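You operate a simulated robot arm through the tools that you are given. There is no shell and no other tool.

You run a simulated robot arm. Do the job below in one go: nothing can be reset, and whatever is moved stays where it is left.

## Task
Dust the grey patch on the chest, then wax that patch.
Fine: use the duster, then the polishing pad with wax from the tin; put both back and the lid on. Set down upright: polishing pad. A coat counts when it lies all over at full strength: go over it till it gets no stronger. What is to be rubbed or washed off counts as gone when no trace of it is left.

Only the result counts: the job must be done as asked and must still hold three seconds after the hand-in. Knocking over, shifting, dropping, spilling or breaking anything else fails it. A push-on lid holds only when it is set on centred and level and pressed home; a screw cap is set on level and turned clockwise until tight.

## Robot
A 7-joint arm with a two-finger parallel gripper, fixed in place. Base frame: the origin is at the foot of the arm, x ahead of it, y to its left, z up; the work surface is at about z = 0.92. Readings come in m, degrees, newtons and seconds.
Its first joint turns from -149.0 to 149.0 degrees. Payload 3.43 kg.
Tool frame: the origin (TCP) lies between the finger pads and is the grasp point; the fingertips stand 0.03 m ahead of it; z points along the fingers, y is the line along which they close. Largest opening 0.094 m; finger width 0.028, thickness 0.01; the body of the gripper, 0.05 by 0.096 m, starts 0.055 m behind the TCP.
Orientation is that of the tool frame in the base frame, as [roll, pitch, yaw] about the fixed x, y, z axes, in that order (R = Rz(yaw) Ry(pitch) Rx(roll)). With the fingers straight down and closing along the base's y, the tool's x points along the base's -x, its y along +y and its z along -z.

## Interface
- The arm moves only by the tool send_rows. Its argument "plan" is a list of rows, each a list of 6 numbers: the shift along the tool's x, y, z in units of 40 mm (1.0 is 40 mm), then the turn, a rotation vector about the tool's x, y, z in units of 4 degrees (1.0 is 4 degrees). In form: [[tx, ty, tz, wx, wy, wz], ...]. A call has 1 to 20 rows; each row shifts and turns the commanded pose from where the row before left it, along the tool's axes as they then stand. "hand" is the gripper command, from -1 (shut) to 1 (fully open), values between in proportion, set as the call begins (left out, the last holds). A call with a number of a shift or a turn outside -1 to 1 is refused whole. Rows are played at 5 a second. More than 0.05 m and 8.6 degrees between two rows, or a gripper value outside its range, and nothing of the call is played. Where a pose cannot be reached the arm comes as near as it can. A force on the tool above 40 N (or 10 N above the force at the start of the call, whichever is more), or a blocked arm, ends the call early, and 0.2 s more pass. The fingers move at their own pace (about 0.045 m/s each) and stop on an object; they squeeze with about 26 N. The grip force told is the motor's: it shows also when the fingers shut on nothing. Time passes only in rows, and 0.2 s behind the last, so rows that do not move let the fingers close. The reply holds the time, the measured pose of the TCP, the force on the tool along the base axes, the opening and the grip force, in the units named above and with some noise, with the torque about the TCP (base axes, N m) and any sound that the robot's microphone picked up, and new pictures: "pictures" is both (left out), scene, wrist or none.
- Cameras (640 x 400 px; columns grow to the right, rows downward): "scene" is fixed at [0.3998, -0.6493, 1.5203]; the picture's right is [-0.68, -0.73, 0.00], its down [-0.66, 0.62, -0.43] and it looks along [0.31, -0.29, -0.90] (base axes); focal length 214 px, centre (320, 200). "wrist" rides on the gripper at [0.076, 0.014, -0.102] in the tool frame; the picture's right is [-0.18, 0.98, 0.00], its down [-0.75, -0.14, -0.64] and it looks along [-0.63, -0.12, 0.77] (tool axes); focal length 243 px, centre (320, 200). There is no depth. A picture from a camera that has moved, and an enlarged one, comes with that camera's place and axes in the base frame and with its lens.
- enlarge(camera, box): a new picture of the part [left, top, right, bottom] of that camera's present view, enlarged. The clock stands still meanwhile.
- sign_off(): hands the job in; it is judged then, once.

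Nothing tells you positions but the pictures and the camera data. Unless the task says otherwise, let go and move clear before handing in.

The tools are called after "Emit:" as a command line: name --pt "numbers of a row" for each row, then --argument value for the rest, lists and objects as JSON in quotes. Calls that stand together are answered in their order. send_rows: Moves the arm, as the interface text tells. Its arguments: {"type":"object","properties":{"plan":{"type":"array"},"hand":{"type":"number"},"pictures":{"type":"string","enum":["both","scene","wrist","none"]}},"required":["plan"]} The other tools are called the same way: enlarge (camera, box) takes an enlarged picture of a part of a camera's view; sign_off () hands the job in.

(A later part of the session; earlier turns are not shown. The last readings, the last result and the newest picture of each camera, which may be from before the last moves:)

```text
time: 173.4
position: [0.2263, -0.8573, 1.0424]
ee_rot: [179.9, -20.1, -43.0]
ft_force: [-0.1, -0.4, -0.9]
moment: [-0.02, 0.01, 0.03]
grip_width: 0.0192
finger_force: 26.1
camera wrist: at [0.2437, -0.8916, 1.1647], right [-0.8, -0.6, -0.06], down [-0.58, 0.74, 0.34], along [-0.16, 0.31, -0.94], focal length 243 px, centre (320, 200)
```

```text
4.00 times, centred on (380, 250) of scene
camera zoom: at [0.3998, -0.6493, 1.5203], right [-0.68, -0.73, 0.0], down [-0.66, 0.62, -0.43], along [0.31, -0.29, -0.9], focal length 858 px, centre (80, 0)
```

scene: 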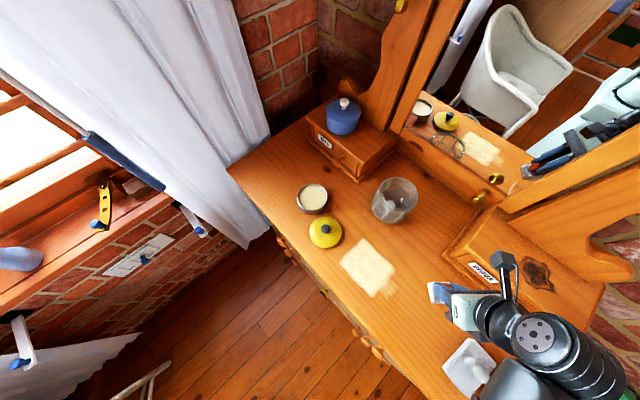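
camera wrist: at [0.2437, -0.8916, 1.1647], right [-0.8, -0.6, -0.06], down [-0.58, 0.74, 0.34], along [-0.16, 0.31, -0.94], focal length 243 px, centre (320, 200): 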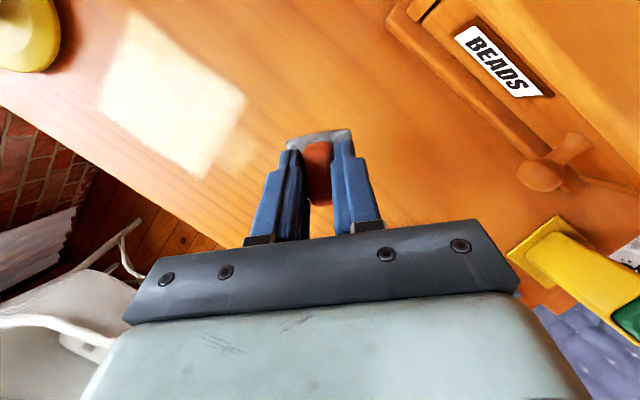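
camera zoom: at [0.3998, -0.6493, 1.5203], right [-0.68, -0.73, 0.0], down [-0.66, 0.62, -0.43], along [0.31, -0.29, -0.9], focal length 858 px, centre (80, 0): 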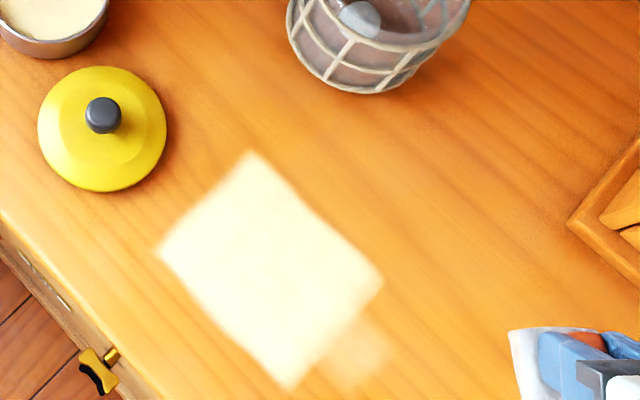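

The coat now fills a clear rectangle, x 0.317 to 0.436 and y -0.852 to -0.754, which must be the patch. I'll look closely at its evenness.

Emit:
enlarge --camera "scene" --box '[330, 230, 410, 305]'

Emit:
enlarge --camera "wrist" --box '[80, 0, 280, 190]'

```text
5.33 times, centred on (370, 268) of scene
camera zoom: at [0.3998, -0.6493, 1.5203], right [-0.68, -0.73, 0.0], down [-0.66, 0.62, -0.43], along [0.31, -0.29, -0.9], focal length 1144 px, centre (53, -160)
```

zoom: 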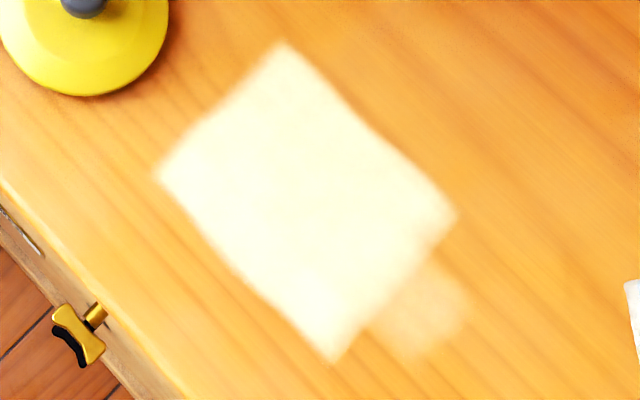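

```text
2.11 times, centred on (180, 95) of wrist
camera zoom: at [0.2437, -0.8916, 1.1647], right [-0.8, -0.6, -0.06], down [-0.58, 0.74, 0.34], along [-0.16, 0.31, -0.94], focal length 511 px, centre (615, 421)
```

zoom: 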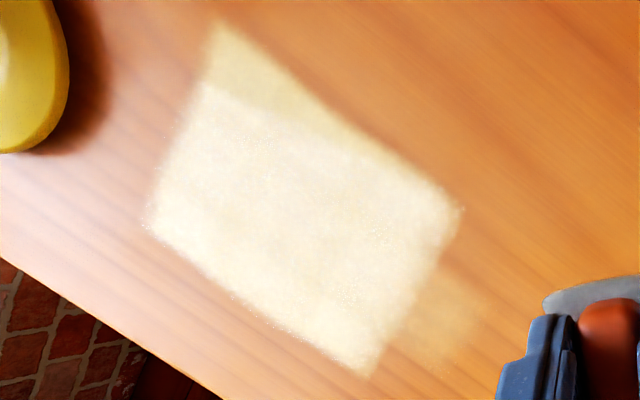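

Emit:
send_rows --pt "-0.061 -0.931 -0.022 0 0 0" --pt "-0.061 -0.931 -0.022 0 0 0" --pt "-0.061 -0.931 -0.022 0 0 0" --pt "-0.061 -0.931 -0.022 0 0 0" --pt "0 0 0 0 0 0" --pictures "wrist"

Emit:
enlarge --camera "wrist" --box '[220, 0, 440, 150]'

```text
time: 174.6
position: [0.3209, -0.7405, 1.0416]
ee_rot: [179.8, -20.0, -42.9]
ft_force: [0.1, -0.1, -0.9]
moment: [-0.01, -0.03, -0.02]
grip_width: 0.0192
finger_force: 26.5
camera wrist: at [0.3382, -0.7753, 1.1643], right [-0.8, -0.6, -0.06], down [-0.58, 0.74, 0.34], along [-0.16, 0.31, -0.94], focal length 243 px, centre (320, 200)
```

wrist: 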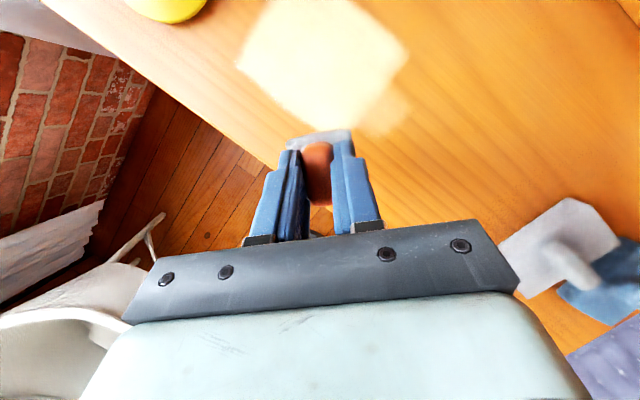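

```text
2.67 times, centred on (330, 75) of wrist
camera zoom: at [0.3382, -0.7753, 1.1643], right [-0.8, -0.6, -0.06], down [-0.58, 0.74, 0.34], along [-0.16, 0.31, -0.94], focal length 647 px, centre (293, 533)
```

zoom: 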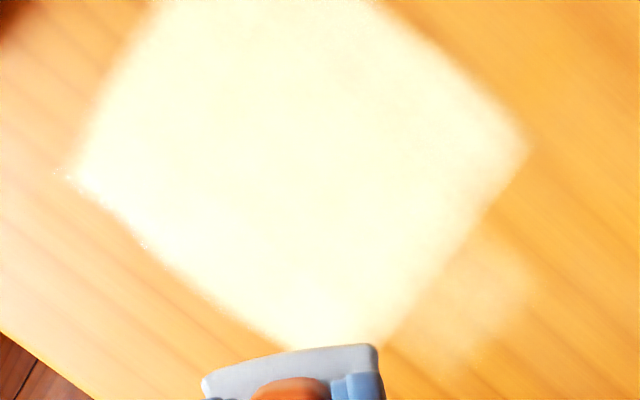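

Emit:
enlarge --camera "scene" --box '[330, 230, 420, 310]'

Emit:
enlarge --camera "wrist" --box '[340, 60, 440, 150]'

```text
5.00 times, centred on (375, 270) of scene
camera zoom: at [0.3998, -0.6493, 1.5203], right [-0.68, -0.73, 0.0], down [-0.66, 0.62, -0.43], along [0.31, -0.29, -0.9], focal length 1072 px, centre (45, -150)
```

zoom: 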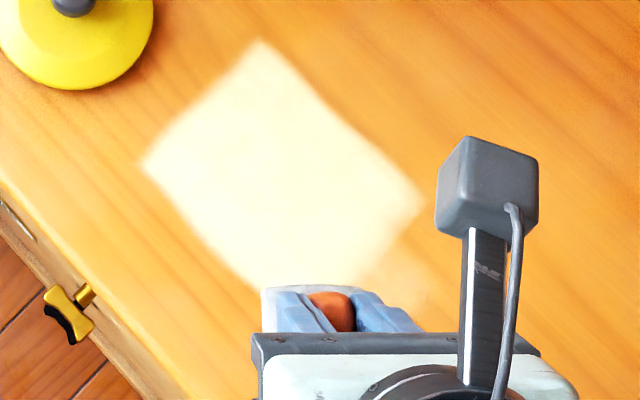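

```text
4.44 times, centred on (390, 105) of wrist
camera zoom: at [0.3382, -0.7753, 1.1643], right [-0.8, -0.6, -0.06], down [-0.58, 0.74, 0.34], along [-0.16, 0.31, -0.94], focal length 1078 px, centre (9, 622)
```

zoom: 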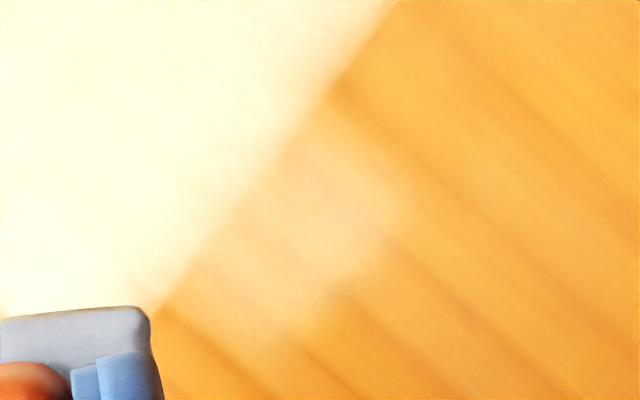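

The coat is nearly even, thinner along the -y edge. I'll reload the pad with wax and then go over the rectangle again with the pad squared to it.

Emit:
send_rows --pt "0.259 0 -0.7035 0 0 0" --pt "0.814 -0.4386 0.298 0 0 0" --pt "0.814 -0.4386 0.298 0 0 0" --pt "0.814 -0.4386 0.298 0 0 0" --pt "0.814 -0.4386 0.298 0 0 0" --pt "0.814 -0.4386 0.298 0 0 0" --pt "0.814 -0.4386 0.298 0 0 0" --pt "0.814 -0.4386 0.298 0 0 0" --pt "0.814 -0.4386 0.298 0 0 0" --pt "0 0 0 0 0 0"

Emit:
enlarge --camera "wrist" --box '[220, 60, 420, 220]'

Emit:
enlarge --camera "scene" --box '[320, 220, 410, 310]'

```text
time: 176.8
position: [0.6194, -0.829, 1.0718]
ee_rot: [179.8, -20.1, -43.1]
ft_force: [0.1, 1.0, -1.0]
moment: [0.01, 0.01, -0.01]
grip_width: 0.0193
finger_force: 25.4
camera wrist: at [0.6374, -0.8636, 1.1942], right [-0.8, -0.6, -0.06], down [-0.58, 0.74, 0.34], along [-0.16, 0.31, -0.94], focal length 243 px, centre (320, 200)
```

scene: 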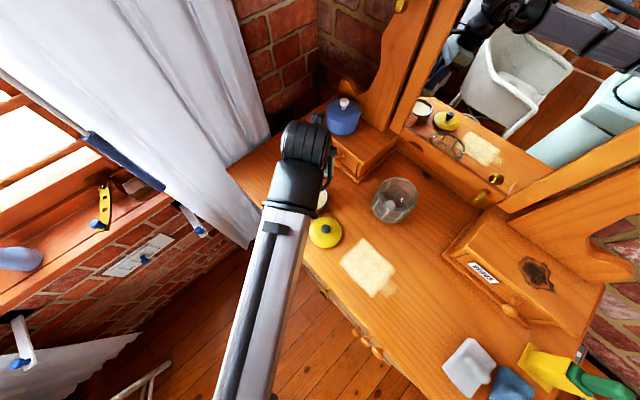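
wrist: 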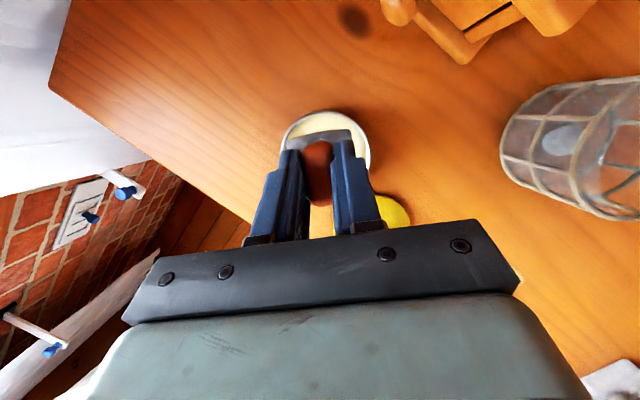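

```text
2.50 times, centred on (320, 140) of wrist
camera zoom: at [0.6374, -0.8636, 1.1942], right [-0.8, -0.6, -0.06], down [-0.58, 0.74, 0.34], along [-0.16, 0.31, -0.94], focal length 606 px, centre (320, 350)
```

zoom: 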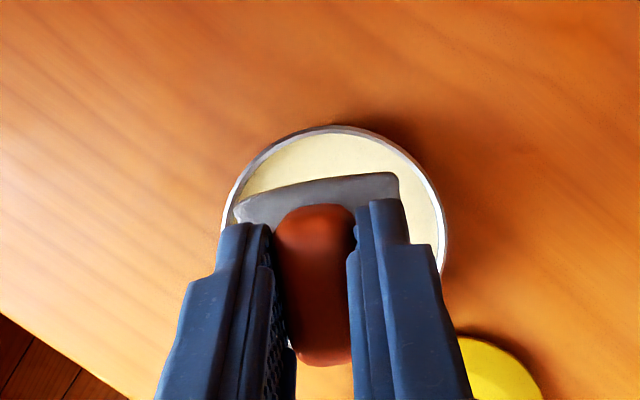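

```text
4.44 times, centred on (365, 265) of scene
camera zoom: at [0.3998, -0.6493, 1.5203], right [-0.68, -0.73, 0.0], down [-0.66, 0.62, -0.43], along [0.31, -0.29, -0.9], focal length 953 px, centre (120, -89)
```

zoom: 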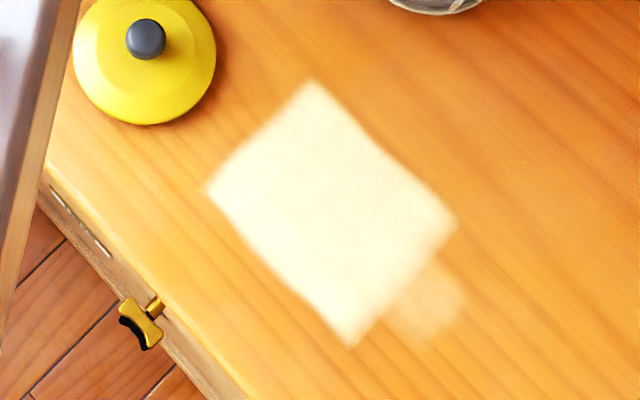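

Emit:
send_rows --pt "-0.1725 -0.03 0.469 0 0 0" --pt "-0.1725 0 0.469 0 0 0" --pt "-0.1294 0 0.3518 0 0 0" --pt "-0.0518 0 0.1407 0 0 0" --pt "-0.0345 0 0.0938 0 0 0" --pt "0 0 0 0 0 0" --pictures "none"

```text
time: 178.2
position: [0.6184, -0.8275, 1.0046]
ee_rot: [179.8, -20.1, -43.0]
ft_force: [-0.3, 1.1, -0.5]
moment: [0.01, 0.01, -0.01]
grip_width: 0.0194
finger_force: 26.3
```

Emit:
send_rows --pt "-0.0104 0 0.0281 0 0 0" --pt "-0.0069 0 0.0188 0 0 0" --pt "0 0 0 0 0 0" --pictures "none"

```text
time: 179.0
position: [0.6192, -0.8274, 1.0049]
ee_rot: [179.8, -20.2, -43.0]
ft_force: [-1.1, 0.3, 15.3]
moment: [0.26, 0.2, 0.03]
grip_width: 0.0192
finger_force: 25.9
```

Contact on the wax at about 15 N. I'll rub in small moves to load the pad well, then lift.

Emit:
send_rows --pt "0 0.1 0 0 0 0" --pt "0 -0.1 0 0 0 0" --pt "0 -0.1 0 0 0 0" --pt "0 0.1 0 0 0 0" --pt "0.07 0 0.026 0 0 0" --pt "-0.07 0 -0.026 0 0 0" --pt "-0.07 0 -0.026 0 0 0" --pt "0.07 0 0.026 0 0 0" --pt "0 0.1 0 0 0 0" --pt "0 -0.1 0 0 0 0" --pt "0 -0.1 0 0 0 0" --pt "0 0.1 0 0 0 0" --pt "0 0 0 0 0 0" --pictures "none"

Emit:
send_rows --pt "0.0345 0 -0.0938 0 0 0" --pt "0.138 0 -0.375 0 0 0" --pt "0.207 0 -0.563 0 0 0" --pt "0.207 0 -0.563 0 0 0" --pt "0 0 0 0 0 0" --pictures "none"

```text
time: 181.8
position: [0.6186, -0.8277, 1.0043]
ee_rot: [179.8, -20.3, -43.0]
ft_force: [-5.1, -6.7, 26.7]
moment: [-0.03, 0.23, 0.03]
grip_width: 0.0196
finger_force: 26.5
```

```text
time: 183.0
position: [0.6193, -0.829, 1.0714]
ee_rot: [179.8, -20.1, -42.9]
ft_force: [-0.3, 0.3, -0.8]
moment: [0.02, 0.01, 0.0]
grip_width: 0.0192
finger_force: 26.5
```

Emit:
send_rows --pt "-0.763 0.609 -0.2795 0 0 0" --pt "-0.763 0.609 -0.2795 0 0 0" --pt "-0.763 0.609 -0.2795 0 0 0" --pt "-0.763 0.609 -0.2795 0 0 0" --pt "-0.763 0.609 -0.2795 0 0 0" --pt "-0.763 0.609 -0.2795 0 0 0" --pt "0 0 0 0.345 0 -0.938" --pt "0 0 0 0.345 0 -0.938" --pt "0 0 0 0.345 0 -0.938" --pt "0 0 0 0.345 0 -0.938" --pt "0 0 0 0.345 0 -0.938" --pt "0 0 0 0.345 0 -0.938" --pt "0 0 0 0.345 0 -0.938" --pt "0 0 0 0.345 0 -0.938" --pt "0 0 0 0.345 0 -0.938" --pt "0 0 0 0.345 0 -0.938" --pt "0 0 0 0 0 0"

Emit:
enlarge --camera "wrist" --box '[220, 20, 420, 180]'

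```text
time: 186.6
position: [0.3769, -0.8018, 1.0722]
ee_rot: [179.9, -20.0, -3.2]
ft_force: [-0.8, 0.7, -0.2]
moment: [-0.01, -0.03, 0.0]
grip_width: 0.0193
finger_force: 26.1
camera wrist: at [0.4137, -0.8174, 1.195], right [-0.23, -0.97, -0.06], down [-0.92, 0.19, 0.35], along [-0.32, 0.13, -0.94], focal length 243 px, centre (320, 200)
```

scene: 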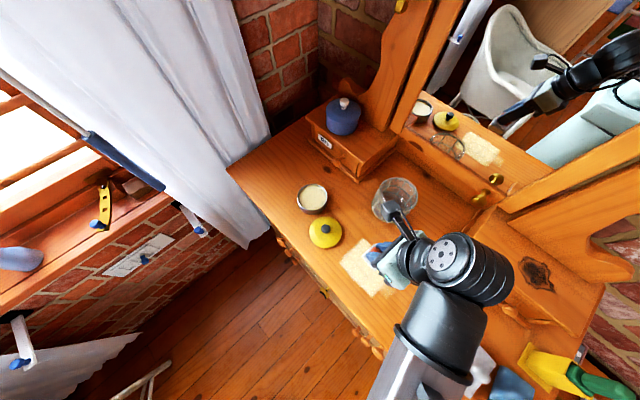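
wrist: 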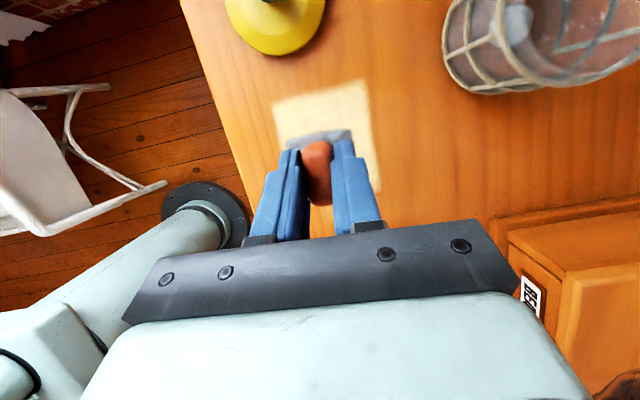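

```text
2.50 times, centred on (320, 100) of wrist
camera zoom: at [0.4137, -0.8174, 1.195], right [-0.23, -0.97, -0.06], down [-0.92, 0.19, 0.35], along [-0.32, 0.13, -0.94], focal length 606 px, centre (320, 450)
```

zoom: 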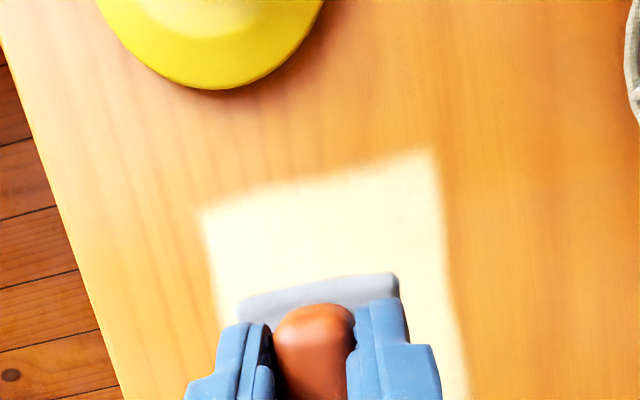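

The view is clear and the pad is squared to the rectangle. I'll lower at its +x, +y corner and cover it in rows.

Emit:
send_rows --pt "0.451 -0.398 0.166 0 0 0" --pt "0.451 -0.398 0.166 0 0 0" --pt "-0.276 0 0.75 0 0 0" --pt "-0.276 0 0.75 0 0 0" --pt "-0.207 0 0.563 0 0 0" --pt "-0.0414 0 0.1126 0 0 0" --pt "0 0 0 0 0 0" --pictures "none"

```text
time: 188.2
position: [0.4175, -0.7731, 0.9789]
ee_rot: [179.8, -20.0, -3.1]
ft_force: [0.4, 0.5, -0.8]
moment: [-0.01, 0.02, 0.0]
grip_width: 0.0193
finger_force: 25.5
```

Emit:
send_rows --pt "-0.0173 0 0.0469 0 0 0" --pt "0.0123 0.2497 0.0045 0 0 0" --pt "0.0123 0.2497 0.0045 0 0 0" --pt "0.0123 0.2497 0.0045 0 0 0" --pt "0.0123 0.2497 0.0045 0 0 0" --pt "0.0123 0.2497 0.0045 0 0 0" --pt "0.0123 0.2497 0.0045 0 0 0" --pt "-0.468 0.026 -0.172 0 0 0" --pt "-0.0123 -0.2497 -0.0045 0 0 0" --pt "-0.0123 -0.2497 -0.0045 0 0 0" --pt "-0.0123 -0.2497 -0.0045 0 0 0" --pt "-0.0123 -0.2497 -0.0045 0 0 0" --pt "-0.0123 -0.2497 -0.0045 0 0 0" --pt "-0.0123 -0.2497 -0.0045 0 0 0" --pt "-0.468 0.026 -0.172 0 0 0" --pt "0 0 0 0 0 0" --pictures "none"

```text
time: 191.6
position: [0.3785, -0.7711, 0.9782]
ee_rot: [179.9, -20.1, -2.9]
ft_force: [12.4, 3.3, 24.0]
moment: [0.18, -0.36, -0.03]
grip_width: 0.0192
finger_force: 26.2
```

Emit:
send_rows --pt "0.0123 0.2497 0.0045 0 0 0" --pt "0.0123 0.2497 0.0045 0 0 0" --pt "0.0123 0.2497 0.0045 0 0 0" --pt "0.0123 0.2497 0.0045 0 0 0" --pt "0.0123 0.2497 0.0045 0 0 0" --pt "0.0123 0.2497 0.0045 0 0 0" --pt "-0.468 0.026 -0.172 0 0 0" --pt "-0.0123 -0.2497 -0.0045 0 0 0" --pt "-0.0123 -0.2497 -0.0045 0 0 0" --pt "-0.0123 -0.2497 -0.0045 0 0 0" --pt "-0.0123 -0.2497 -0.0045 0 0 0" --pt "-0.0123 -0.2497 -0.0045 0 0 0" --pt "-0.0123 -0.2497 -0.0045 0 0 0" --pt "-0.468 0.026 -0.172 0 0 0" --pt "0.0123 0.2497 0.0045 0 0 0" --pt "0.0123 0.2497 0.0045 0 0 0" --pt "0.0123 0.2497 0.0045 0 0 0" --pt "0.0123 0.2497 0.0045 0 0 0" --pt "0.0123 0.2497 0.0045 0 0 0" --pt "0.0123 0.2497 0.0045 0 0 0" --pictures "none"

```text
time: 195.8
position: [0.3368, -0.8309, 0.9785]
ee_rot: [179.8, -20.0, -3.2]
ft_force: [0.2, 1.2, 3.6]
moment: [0.05, 0.09, -0.01]
grip_width: 0.0192
finger_force: 25.6
```

Emit:
send_rows --pt "-0.0104 0 0.0281 0 0 0" --pt "0.2342 -0.0131 0.0861 0 0 0" --pt "0.2342 -0.0131 0.0861 0 0 0" --pt "0.2342 -0.0131 0.0861 0 0 0" --pt "0.2342 -0.0131 0.0861 0 0 0" --pt "0.2342 -0.0131 0.0861 0 0 0" --pt "0.2342 -0.0131 0.0861 0 0 0" --pt "0.2342 -0.0131 0.0861 0 0 0" --pt "0.2342 -0.0131 0.0861 0 0 0" --pt "-0.2342 0.0131 -0.0861 0 0 0" --pt "-0.2342 0.0131 -0.0861 0 0 0" --pt "-0.2342 0.0131 -0.0861 0 0 0" --pt "-0.2342 0.0131 -0.0861 0 0 0" --pt "-0.2342 0.0131 -0.0861 0 0 0" --pt "-0.2342 0.0131 -0.0861 0 0 0" --pt "-0.2342 0.0131 -0.0861 0 0 0" --pt "-0.2342 0.0131 -0.0861 0 0 0" --pt "0 0 0 0 0 0" --pictures "none"

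Emit:
send_rows --pt "0.276 0 -0.75 0 0 0" --pt "0.276 0 -0.75 0 0 0" --pt "-0.937 0.052 -0.3445 0 0 0" --pt "-0.937 0.052 -0.3445 0 0 0" --pt "-0.937 0.052 -0.3445 0 0 0" --pt "0 0 0 0 0 0"

Emit:
enlarge --camera "scene" --box '[320, 220, 410, 310]'

Emit:
enlarge --camera "wrist" --box '[180, 0, 460, 160]'

```text
time: 199.6
position: [0.3375, -0.8315, 0.9776]
ee_rot: [179.8, -20.1, -3.1]
ft_force: [10.6, -0.4, 26.2]
moment: [-0.04, -0.29, -0.02]
grip_width: 0.0194
finger_force: 26.2
```

```text
time: 201.0
position: [0.2178, -0.8322, 1.041]
ee_rot: [179.9, -19.9, -3.2]
ft_force: [0.4, -0.6, -0.8]
moment: [0.03, 0.01, -0.02]
grip_width: 0.0194
finger_force: 25.3
camera wrist: at [0.2538, -0.8484, 1.1636], right [-0.23, -0.97, -0.06], down [-0.92, 0.19, 0.35], along [-0.32, 0.14, -0.94], focal length 243 px, centre (320, 200)
```

scene: 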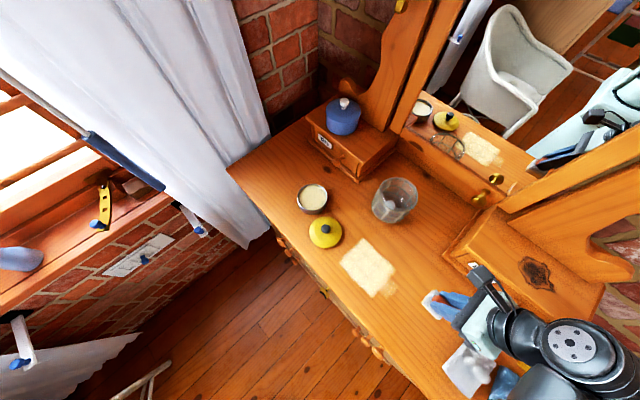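
wrist: 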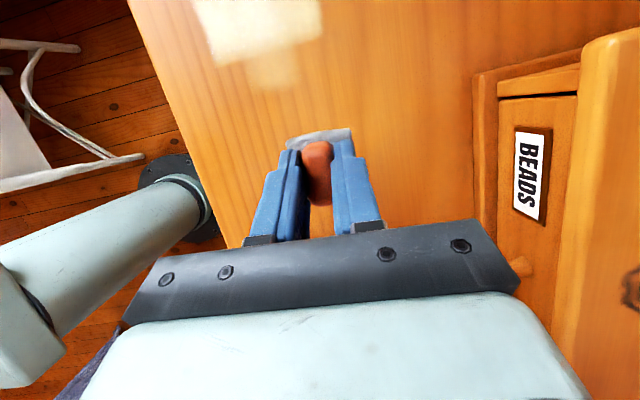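

```text
4.44 times, centred on (365, 265) of scene
camera zoom: at [0.3998, -0.6493, 1.5203], right [-0.68, -0.73, 0.0], down [-0.66, 0.62, -0.43], along [0.31, -0.29, -0.9], focal length 953 px, centre (120, -89)
```

zoom: 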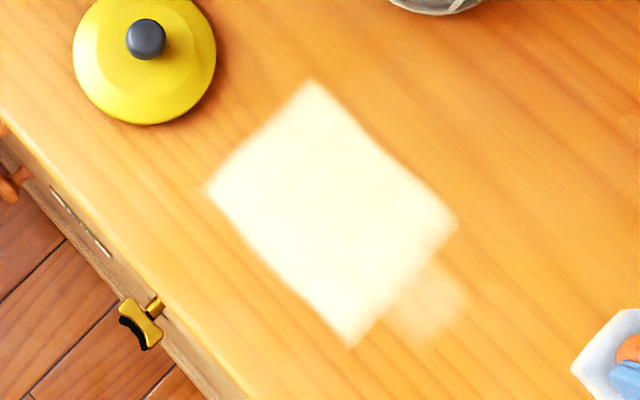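

```text
2.29 times, centred on (320, 80) of wrist
camera zoom: at [0.2538, -0.8484, 1.1636], right [-0.23, -0.97, -0.06], down [-0.92, 0.19, 0.35], along [-0.32, 0.14, -0.94], focal length 555 px, centre (320, 474)
```

zoom: 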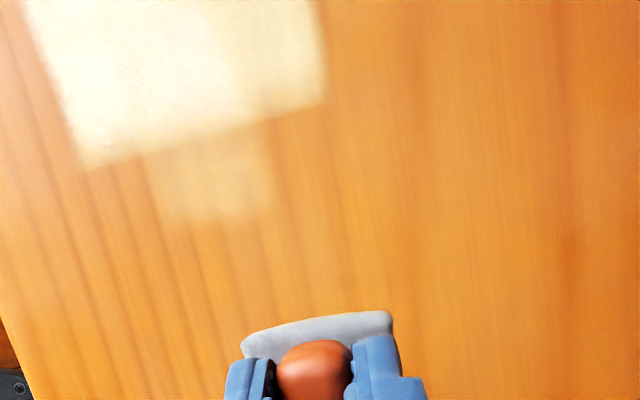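

Emit:
enlarge --camera "wrist" --box '[210, 20, 330, 110]'

Emit:
enlarge --camera "scene" --box '[360, 255, 410, 300]'

```text
4.44 times, centred on (270, 65) of wrist
camera zoom: at [0.2538, -0.8484, 1.1636], right [-0.23, -0.97, -0.06], down [-0.92, 0.19, 0.35], along [-0.32, 0.14, -0.94], focal length 1078 px, centre (542, 800)
```

zoom: 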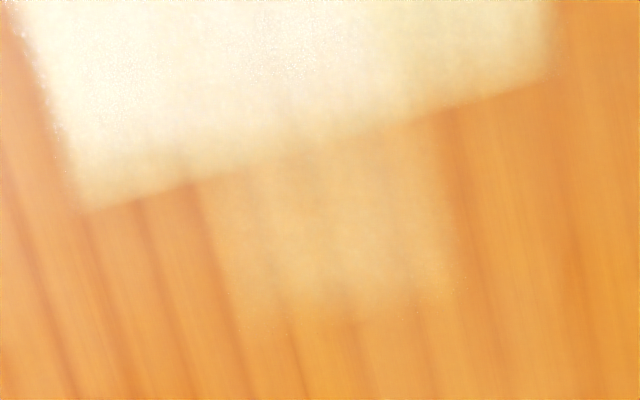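

```text
8.89 times, centred on (385, 278) of scene
camera zoom: at [0.3998, -0.6493, 1.5203], right [-0.68, -0.73, 0.0], down [-0.66, 0.62, -0.43], along [0.31, -0.29, -0.9], focal length 1906 px, centre (-258, -489)
```

zoom: 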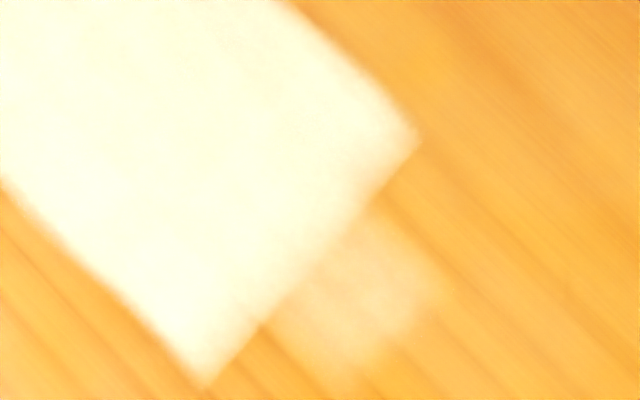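

The lobe at x = 0.287 to 0.317 looks like one more cell of the patch that took a little wax, so the patch may reach further along x than the coat so far. I'll rub that end column and see whether it takes wax.

Emit:
send_rows --pt "0.635 -0.496 0.233 0 0 0" --pt "0.635 -0.496 0.233 0 0 0" --pt "0.635 -0.496 0.233 0 0 0" --pt "-0.2415 0 0.6566 0 0 0" --pt "-0.2415 0 0.6566 0 0 0" --pt "-0.0518 0 0.1407 0 0 0" --pt "0 0 0 0 0 0" --pictures "none"

Emit:
send_rows --pt "-0.0173 0 0.0469 0 0 0" --pt "0.0123 0.2497 0.0045 0 0 0" --pt "0.0123 0.2497 0.0045 0 0 0" --pt "0.0123 0.2497 0.0045 0 0 0" --pt "0.0123 0.2497 0.0045 0 0 0" --pt "0.0123 0.2497 0.0045 0 0 0" --pt "-0.0123 -0.2497 -0.0045 0 0 0" --pt "-0.0123 -0.2497 -0.0045 0 0 0" --pt "-0.0123 -0.2497 -0.0045 0 0 0" --pt "-0.0123 -0.2497 -0.0045 0 0 0" --pt "-0.0123 -0.2497 -0.0045 0 0 0" --pt "0 0 0 0 0 0" --pictures "none"

Emit:
send_rows --pt "0.276 0 -0.75 0 0 0" --pt "0.276 0 -0.75 0 0 0" --pt "-0.937 0.052 -0.3445 0 0 0" --pt "-0.937 0.052 -0.3445 0 0 0" --pt "0 0 0 0 0 0"

Emit:
enlarge --camera "scene" --box '[320, 220, 410, 310]'

```text
time: 202.6
position: [0.3025, -0.7767, 0.978]
ee_rot: [179.9, -20.0, -3.1]
ft_force: [-0.3, 0.1, -0.8]
moment: [-0.02, -0.02, 0.0]
grip_width: 0.0195
finger_force: 25.8
```

```text
time: 205.2
position: [0.3014, -0.776, 0.9775]
ee_rot: [179.7, -20.1, -3.1]
ft_force: [2.1, -13.8, 37.7]
moment: [-0.29, 0.21, 0.01]
grip_width: 0.0191
finger_force: 26.8
```

```text
time: 206.4
position: [0.2199, -0.776, 1.0409]
ee_rot: [179.9, -20.0, -3.1]
ft_force: [0.0, -0.4, -0.7]
moment: [-0.02, 0.03, -0.03]
grip_width: 0.0191
finger_force: 25.6
camera wrist: at [0.257, -0.7919, 1.1636], right [-0.23, -0.97, -0.06], down [-0.92, 0.19, 0.35], along [-0.32, 0.13, -0.94], focal length 243 px, centre (320, 200)
```

scene: 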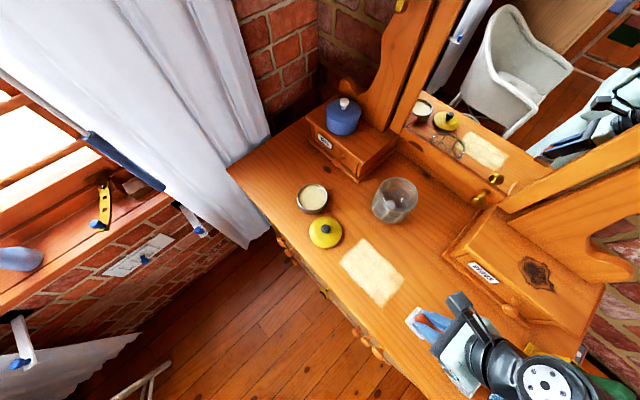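
wrist: 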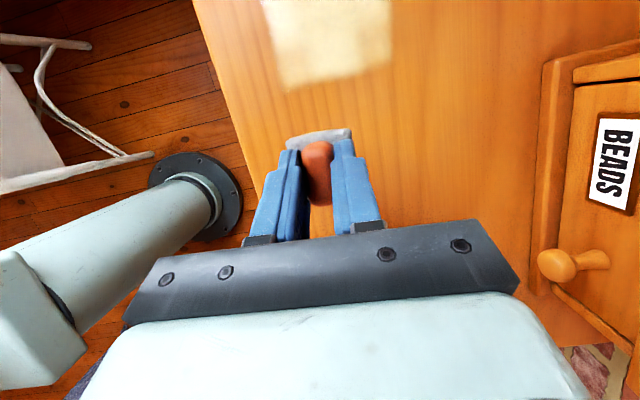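

```text
4.44 times, centred on (365, 265) of scene
camera zoom: at [0.3998, -0.6493, 1.5203], right [-0.68, -0.73, 0.0], down [-0.66, 0.62, -0.43], along [0.31, -0.29, -0.9], focal length 953 px, centre (120, -89)
```

zoom: 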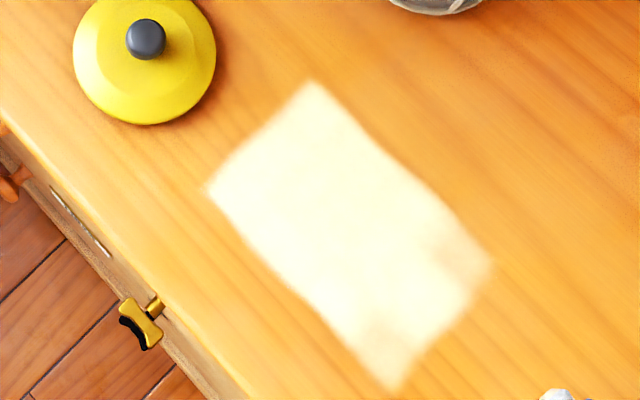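

That end column took wax readily, so the patch is longer along x than the strong dust showed, probably x 0.287 to 0.466. I'll reload wax and then do both end columns.

Emit:
send_rows --pt "0.833 -0.141 0.16 0 0 0" --pt "0.833 -0.141 0.16 0 0 0" --pt "0.833 -0.141 0.16 0 0 0" --pt "0.833 -0.141 0.16 0 0 0" --pt "0.833 -0.141 0.16 0 0 0" --pt "0.833 -0.141 0.16 0 0 0" --pt "0.833 -0.141 0.16 0 0 0" --pt "0.833 -0.141 0.16 0 0 0" --pt "0 0 0 -0.345 0 0.938" --pt "0 0 0 -0.345 0 0.938" --pt "0 0 0 -0.345 0 0.938" --pt "0 0 0 -0.345 0 0.938" --pt "0 0 0 -0.345 0 0.938" --pt "0 0 0 -0.345 0 0.938" --pt "0 0 0 -0.345 0 0.938" --pt "0 0 0 -0.345 0 0.938" --pt "0 0 0 -0.345 0 0.938" --pt "0 0 0 -0.345 0 0.938" --pictures "scene"

Emit:
enlarge --camera "scene" --box '[320, 220, 410, 310]'

```text
time: 210.2
position: [0.4907, -0.7468, 1.0841]
ee_rot: [179.8, -20.1, -43.2]
ft_force: [-0.6, 1.1, 0.2]
moment: [0.01, 0.03, 0.0]
grip_width: 0.0192
finger_force: 26.0
```

scene: 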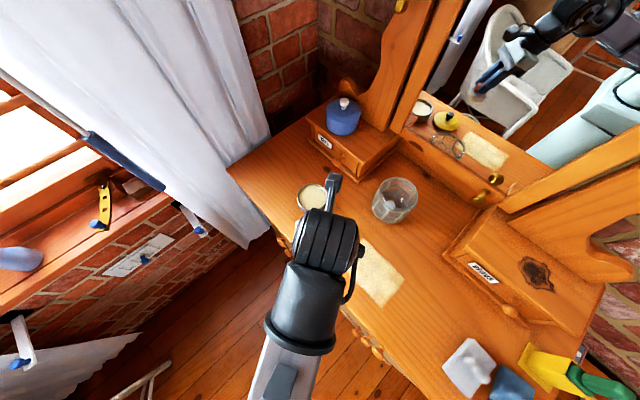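

```text
4.44 times, centred on (365, 265) of scene
camera zoom: at [0.3998, -0.6493, 1.5203], right [-0.68, -0.73, 0.0], down [-0.66, 0.62, -0.43], along [0.31, -0.29, -0.9], focal length 953 px, centre (120, -89)
```

zoom: 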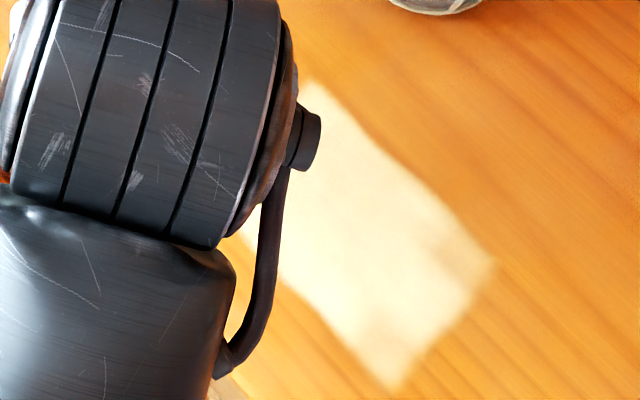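

Emit:
send_rows --pt "0.855 -0.174 0.406 0 0 0" --pt "0.855 -0.174 0.406 0 0 0" --pt "0.855 -0.174 0.406 0 0 0" --pt "0.855 -0.174 0.406 0 0 0" --pt "0 0 0 0 0 0" --pictures "wrist"

Emit:
enlarge --camera "wrist" --box '[220, 60, 420, 220]'

```text
time: 211.4
position: [0.6208, -0.8283, 1.069]
ee_rot: [179.8, -20.2, -43.1]
ft_force: [0.1, 0.3, -1.1]
moment: [-0.01, 0.01, 0.01]
grip_width: 0.0193
finger_force: 26.0
camera wrist: at [0.6385, -0.8638, 1.1924], right [-0.8, -0.6, -0.06], down [-0.58, 0.74, 0.34], along [-0.16, 0.31, -0.94], focal length 243 px, centre (320, 200)
```

wrist: 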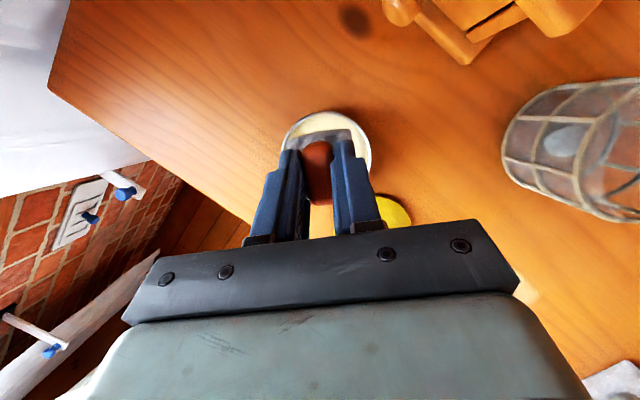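

```text
2.50 times, centred on (320, 140) of wrist
camera zoom: at [0.6385, -0.8638, 1.1924], right [-0.8, -0.6, -0.06], down [-0.58, 0.74, 0.34], along [-0.16, 0.31, -0.94], focal length 606 px, centre (320, 350)
```

zoom: 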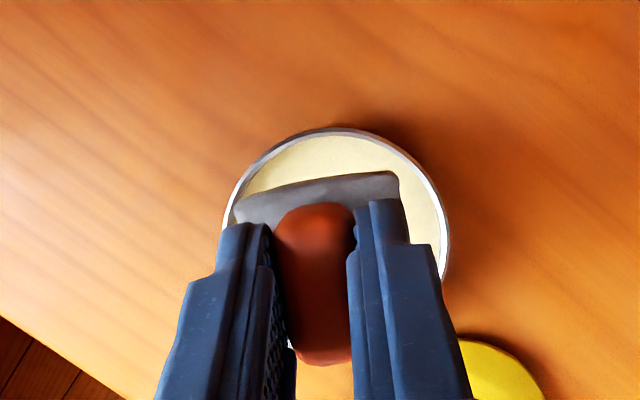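

Emit:
send_rows --pt "-0.1725 0 0.469 0 0 0" --pt "-0.1725 0 0.469 0 0 0" --pt "-0.1294 0 0.3518 0 0 0" --pt "-0.0518 0 0.1407 0 0 0" --pt "-0.0276 0 0.075 0 0 0" --pt "0 0 0 0 0 0" --pictures "none"

```text
time: 212.8
position: [0.6196, -0.8283, 1.0088]
ee_rot: [179.7, -20.3, -43.0]
ft_force: [-1.3, 5.7, 38.4]
moment: [-0.98, -0.1, 0.04]
grip_width: 0.0199
finger_force: 26.0
```

Contact came about 4 mm early, so the pad may be on the rim. I'll lift slightly and look.

Emit:
send_rows --pt "0.0518 0 -0.1407 0 0 0" --pt "0 0 0 0 0 0"

Emit:
enlarge --camera "wrist" --box '[220, 60, 420, 220]'

Emit:
enlarge --camera "scene" --box '[400, 80, 460, 130]'

```text
time: 213.4
position: [0.6194, -0.8298, 1.0101]
ee_rot: [179.8, -19.9, -43.1]
ft_force: [-0.4, 0.4, -1.6]
moment: [0.02, 0.06, 0.01]
grip_width: 0.0193
finger_force: 26.6
camera wrist: at [0.638, -0.864, 1.1323], right [-0.8, -0.6, -0.06], down [-0.58, 0.74, 0.35], along [-0.16, 0.31, -0.94], focal length 243 px, centre (320, 200)
```

scene: 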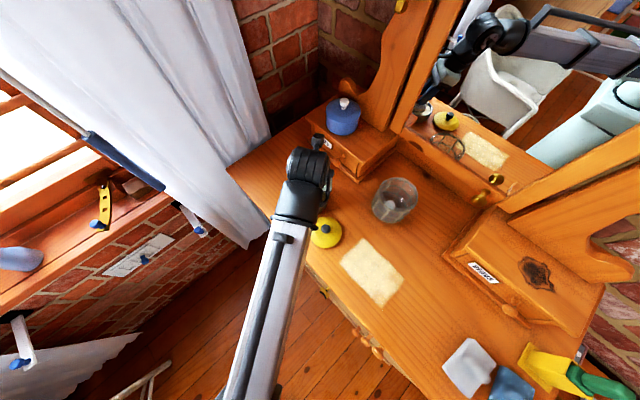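
wrist: 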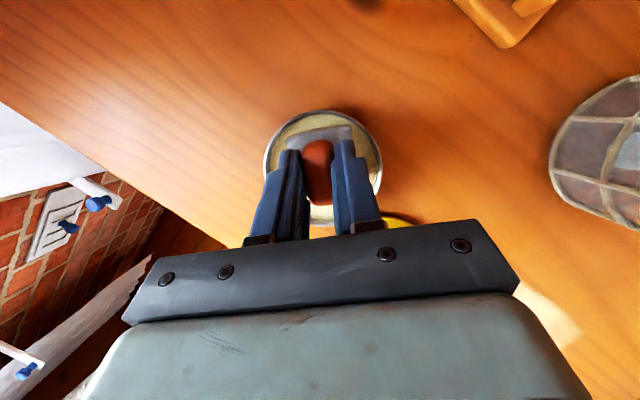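

```text
2.50 times, centred on (320, 140) of wrist
camera zoom: at [0.638, -0.864, 1.1323], right [-0.8, -0.6, -0.06], down [-0.58, 0.74, 0.35], along [-0.16, 0.31, -0.94], focal length 606 px, centre (320, 350)
```

zoom: 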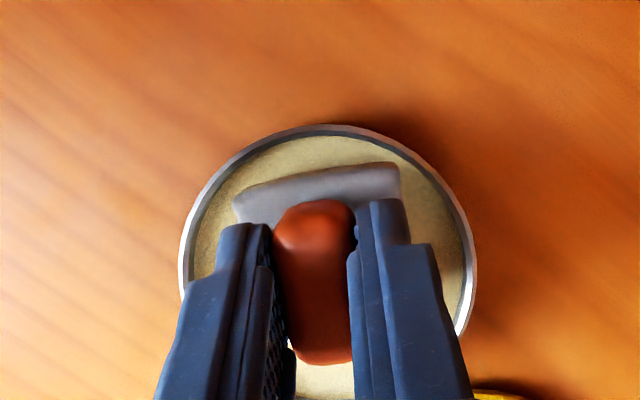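

```text
8.00 times, centred on (430, 105) of scene
camera zoom: at [0.3998, -0.6493, 1.5203], right [-0.68, -0.73, 0.0], down [-0.66, 0.62, -0.43], along [0.31, -0.29, -0.9], focal length 1716 px, centre (-560, 960)
```

zoom: 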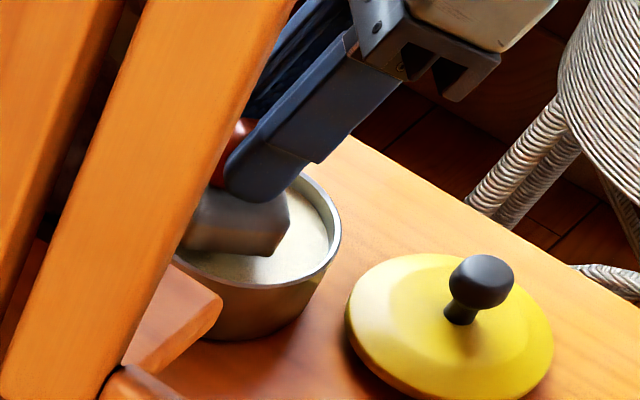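

Emit:
send_rows --pt "0.207 0 -0.563 0 0 0" --pt "0.207 0 -0.563 0 0 0" --pt "0 0 0 0 0 0"

Emit:
enlarge --camera "wrist" --box '[260, 100, 380, 200]'

Emit:
enlarge --camera "scene" --box '[410, 70, 460, 120]'

```text
time: 214.2
position: [0.6199, -0.8283, 1.0604]
ee_rot: [179.8, -20.1, -43.0]
ft_force: [-0.8, 0.8, -0.2]
moment: [0.04, 0.0, 0.02]
grip_width: 0.0191
finger_force: 26.0
camera wrist: at [0.638, -0.8635, 1.1825], right [-0.8, -0.6, -0.06], down [-0.58, 0.74, 0.34], along [-0.16, 0.31, -0.94], focal length 243 px, centre (320, 200)
```

scene: 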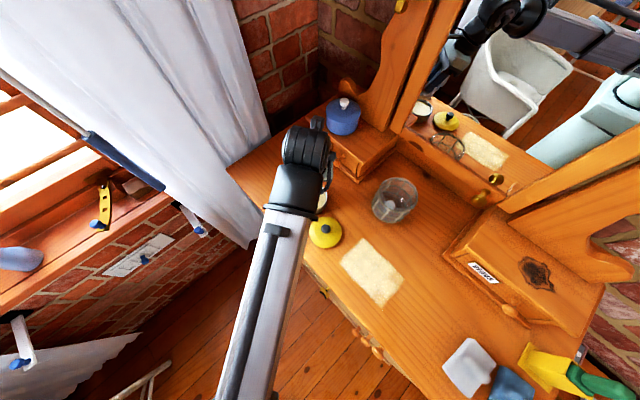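
wrist: 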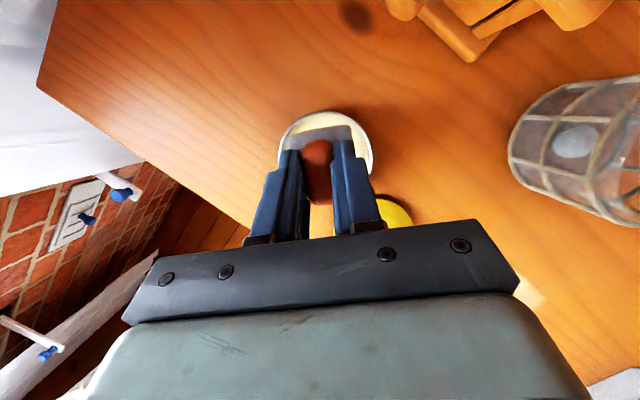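

```text
4.00 times, centred on (320, 150) of wrist
camera zoom: at [0.638, -0.8635, 1.1825], right [-0.8, -0.6, -0.06], down [-0.58, 0.74, 0.34], along [-0.16, 0.31, -0.94], focal length 970 px, centre (320, 400)
```

zoom: 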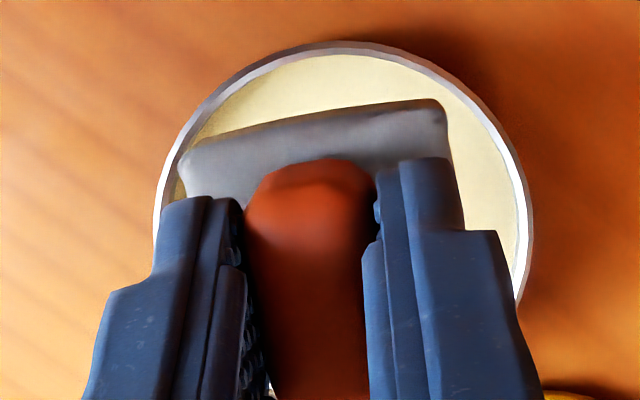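

```text
8.00 times, centred on (435, 95) of scene
camera zoom: at [0.3998, -0.6493, 1.5203], right [-0.68, -0.73, 0.0], down [-0.66, 0.62, -0.43], along [0.31, -0.29, -0.9], focal length 1716 px, centre (-600, 1040)
```

zoom: 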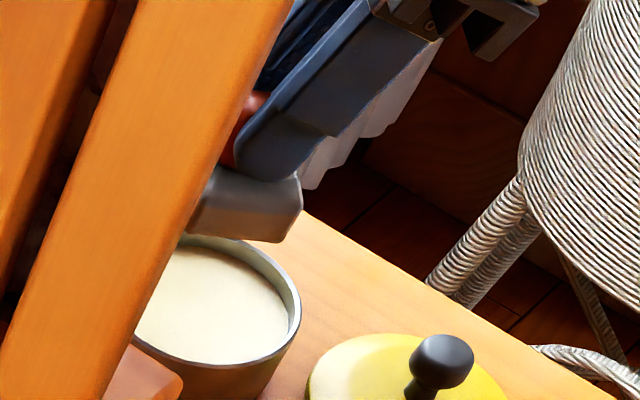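

The pad's corner had caught the rim and the pad has pitched slightly in the grip. I'll shift it inward and sideways to centre it, then lower and press it flat on the wax to level it again.

Emit:
send_rows --pt "-0.082 -0.05 -0.03 0 0 0" --pt "-0.1725 0 0.469 0 0 0" --pt "-0.1725 0 0.469 0 0 0" --pt "-0.069 0 0.1876 0 0 0" --pt "0 0 0 0 0 0" --pictures "wrist"

Emit:
enlarge --camera "wrist" --box '[220, 60, 420, 220]'

Emit:
enlarge --camera "scene" --box '[400, 80, 460, 130]'

```text
time: 215.4
position: [0.619, -0.8252, 1.0119]
ee_rot: [179.8, -20.0, -43.0]
ft_force: [0.1, 0.1, 0.0]
moment: [0.01, 0.0, -0.02]
grip_width: 0.0195
finger_force: 25.8
camera wrist: at [0.6367, -0.8596, 1.1344], right [-0.8, -0.6, -0.06], down [-0.58, 0.74, 0.34], along [-0.16, 0.31, -0.94], focal length 243 px, centre (320, 200)
```

wrist: 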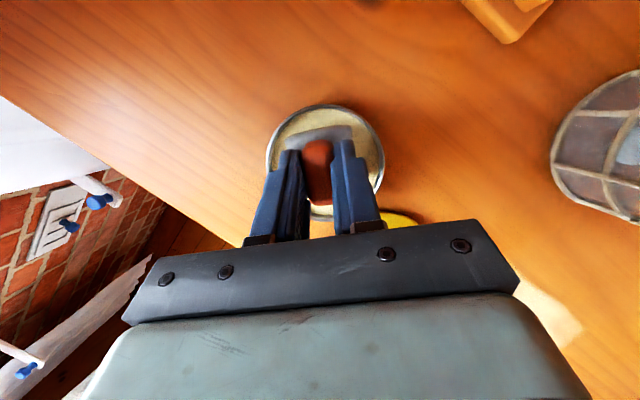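

```text
2.50 times, centred on (320, 140) of wrist
camera zoom: at [0.6367, -0.8596, 1.1344], right [-0.8, -0.6, -0.06], down [-0.58, 0.74, 0.34], along [-0.16, 0.31, -0.94], focal length 606 px, centre (320, 350)
```

zoom: 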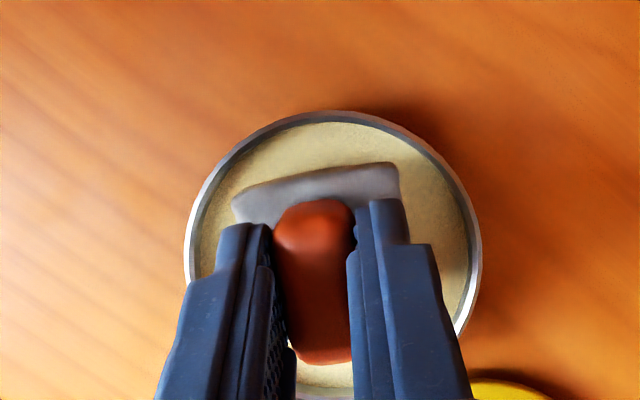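

```text
8.00 times, centred on (430, 105) of scene
camera zoom: at [0.3998, -0.6493, 1.5203], right [-0.68, -0.73, 0.0], down [-0.66, 0.62, -0.43], along [0.31, -0.29, -0.9], focal length 1716 px, centre (-560, 960)
```

zoom: 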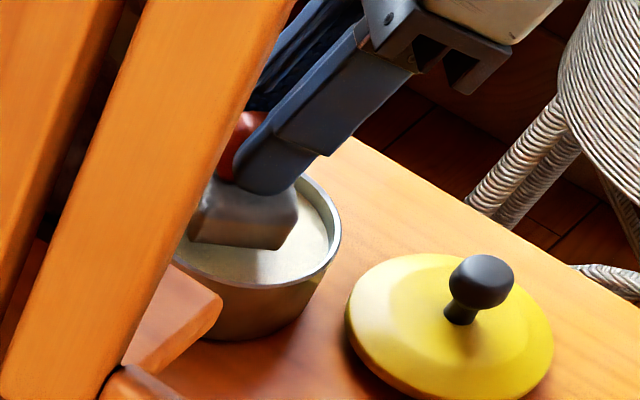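

Emit:
send_rows --pt "-0.0345 0 0.0938 0 0 0" --pt "-0.0173 0 0.0469 0 0 0" --pt "0 0 0 0 0 0" --pictures "none"

```text
time: 216.2
position: [0.6205, -0.8249, 1.0054]
ee_rot: [179.7, -20.1, -42.9]
ft_force: [-0.3, -0.3, 1.8]
moment: [0.1, 0.0, 0.02]
grip_width: 0.0191
finger_force: 26.0
```

Emit:
send_rows --pt "-0.0104 0 0.0281 0 0 0" --pt "0 0 0 0 0 0" --pictures "none"

```text
time: 216.8
position: [0.6195, -0.8247, 1.0064]
ee_rot: [179.8, -20.2, -43.0]
ft_force: [-1.8, -1.0, 13.7]
moment: [0.15, 0.12, 0.01]
grip_width: 0.0193
finger_force: 26.5
```

Emit:
send_rows --pt "-0.0104 0 0.0281 0 0 0" --pt "0 0 0 0 0 0" --pictures "none"

Emit:
send_rows --pt "0 0.08 0 0 0 0" --pt "0 -0.08 0 0 0 0" --pt "0 -0.06 0 0 0 0" --pt "0 0.06 0 0 0 0" --pt "0.05 0 0.018 0 0 0" --pt "-0.05 0 -0.018 0 0 0" --pt "-0.05 0 -0.018 0 0 0" --pt "0.05 0 0.018 0 0 0" --pt "0 0 0 0 0 0" --pictures "none"

```text
time: 217.4
position: [0.6207, -0.8252, 1.0041]
ee_rot: [179.8, -20.3, -42.9]
ft_force: [0.0, -1.7, 28.4]
moment: [0.28, 0.28, 0.01]
grip_width: 0.0194
finger_force: 25.6
```

```text
time: 219.4
position: [0.6178, -0.8241, 1.005]
ee_rot: [179.8, -20.2, -43.1]
ft_force: [1.8, -0.5, 38.5]
moment: [0.47, 0.37, -0.04]
grip_width: 0.0193
finger_force: 25.8
```

The contact still sits on the inner edge, so I'll reduce the tool's tilt by about 4° to bring the sole flush.

Emit:
send_rows --pt "0.0138 0 -0.0375 0 0 0" --pt "0.047 0 0.017 0 -0.5 0" --pt "0.047 0 0.017 0 -0.5 0" --pt "0 0 0 0 0 0" --pictures "none"

```text
time: 220.4
position: [0.6219, -0.8266, 1.0042]
ee_rot: [179.8, -16.0, -43.0]
ft_force: [-0.7, 2.5, 12.6]
moment: [-0.05, -0.21, 0.04]
grip_width: 0.0194
finger_force: 26.0
```

Emit:
send_rows --pt "-0.047 0 -0.016 0 0.5 0" --pt "0 0 0 0 0 0" --pictures "none"

```text
time: 221.0
position: [0.621, -0.8264, 1.0044]
ee_rot: [179.9, -18.0, -43.0]
ft_force: [-2.2, 4.2, 8.5]
moment: [0.35, 0.22, 0.0]
grip_width: 0.0194
finger_force: 25.9
```

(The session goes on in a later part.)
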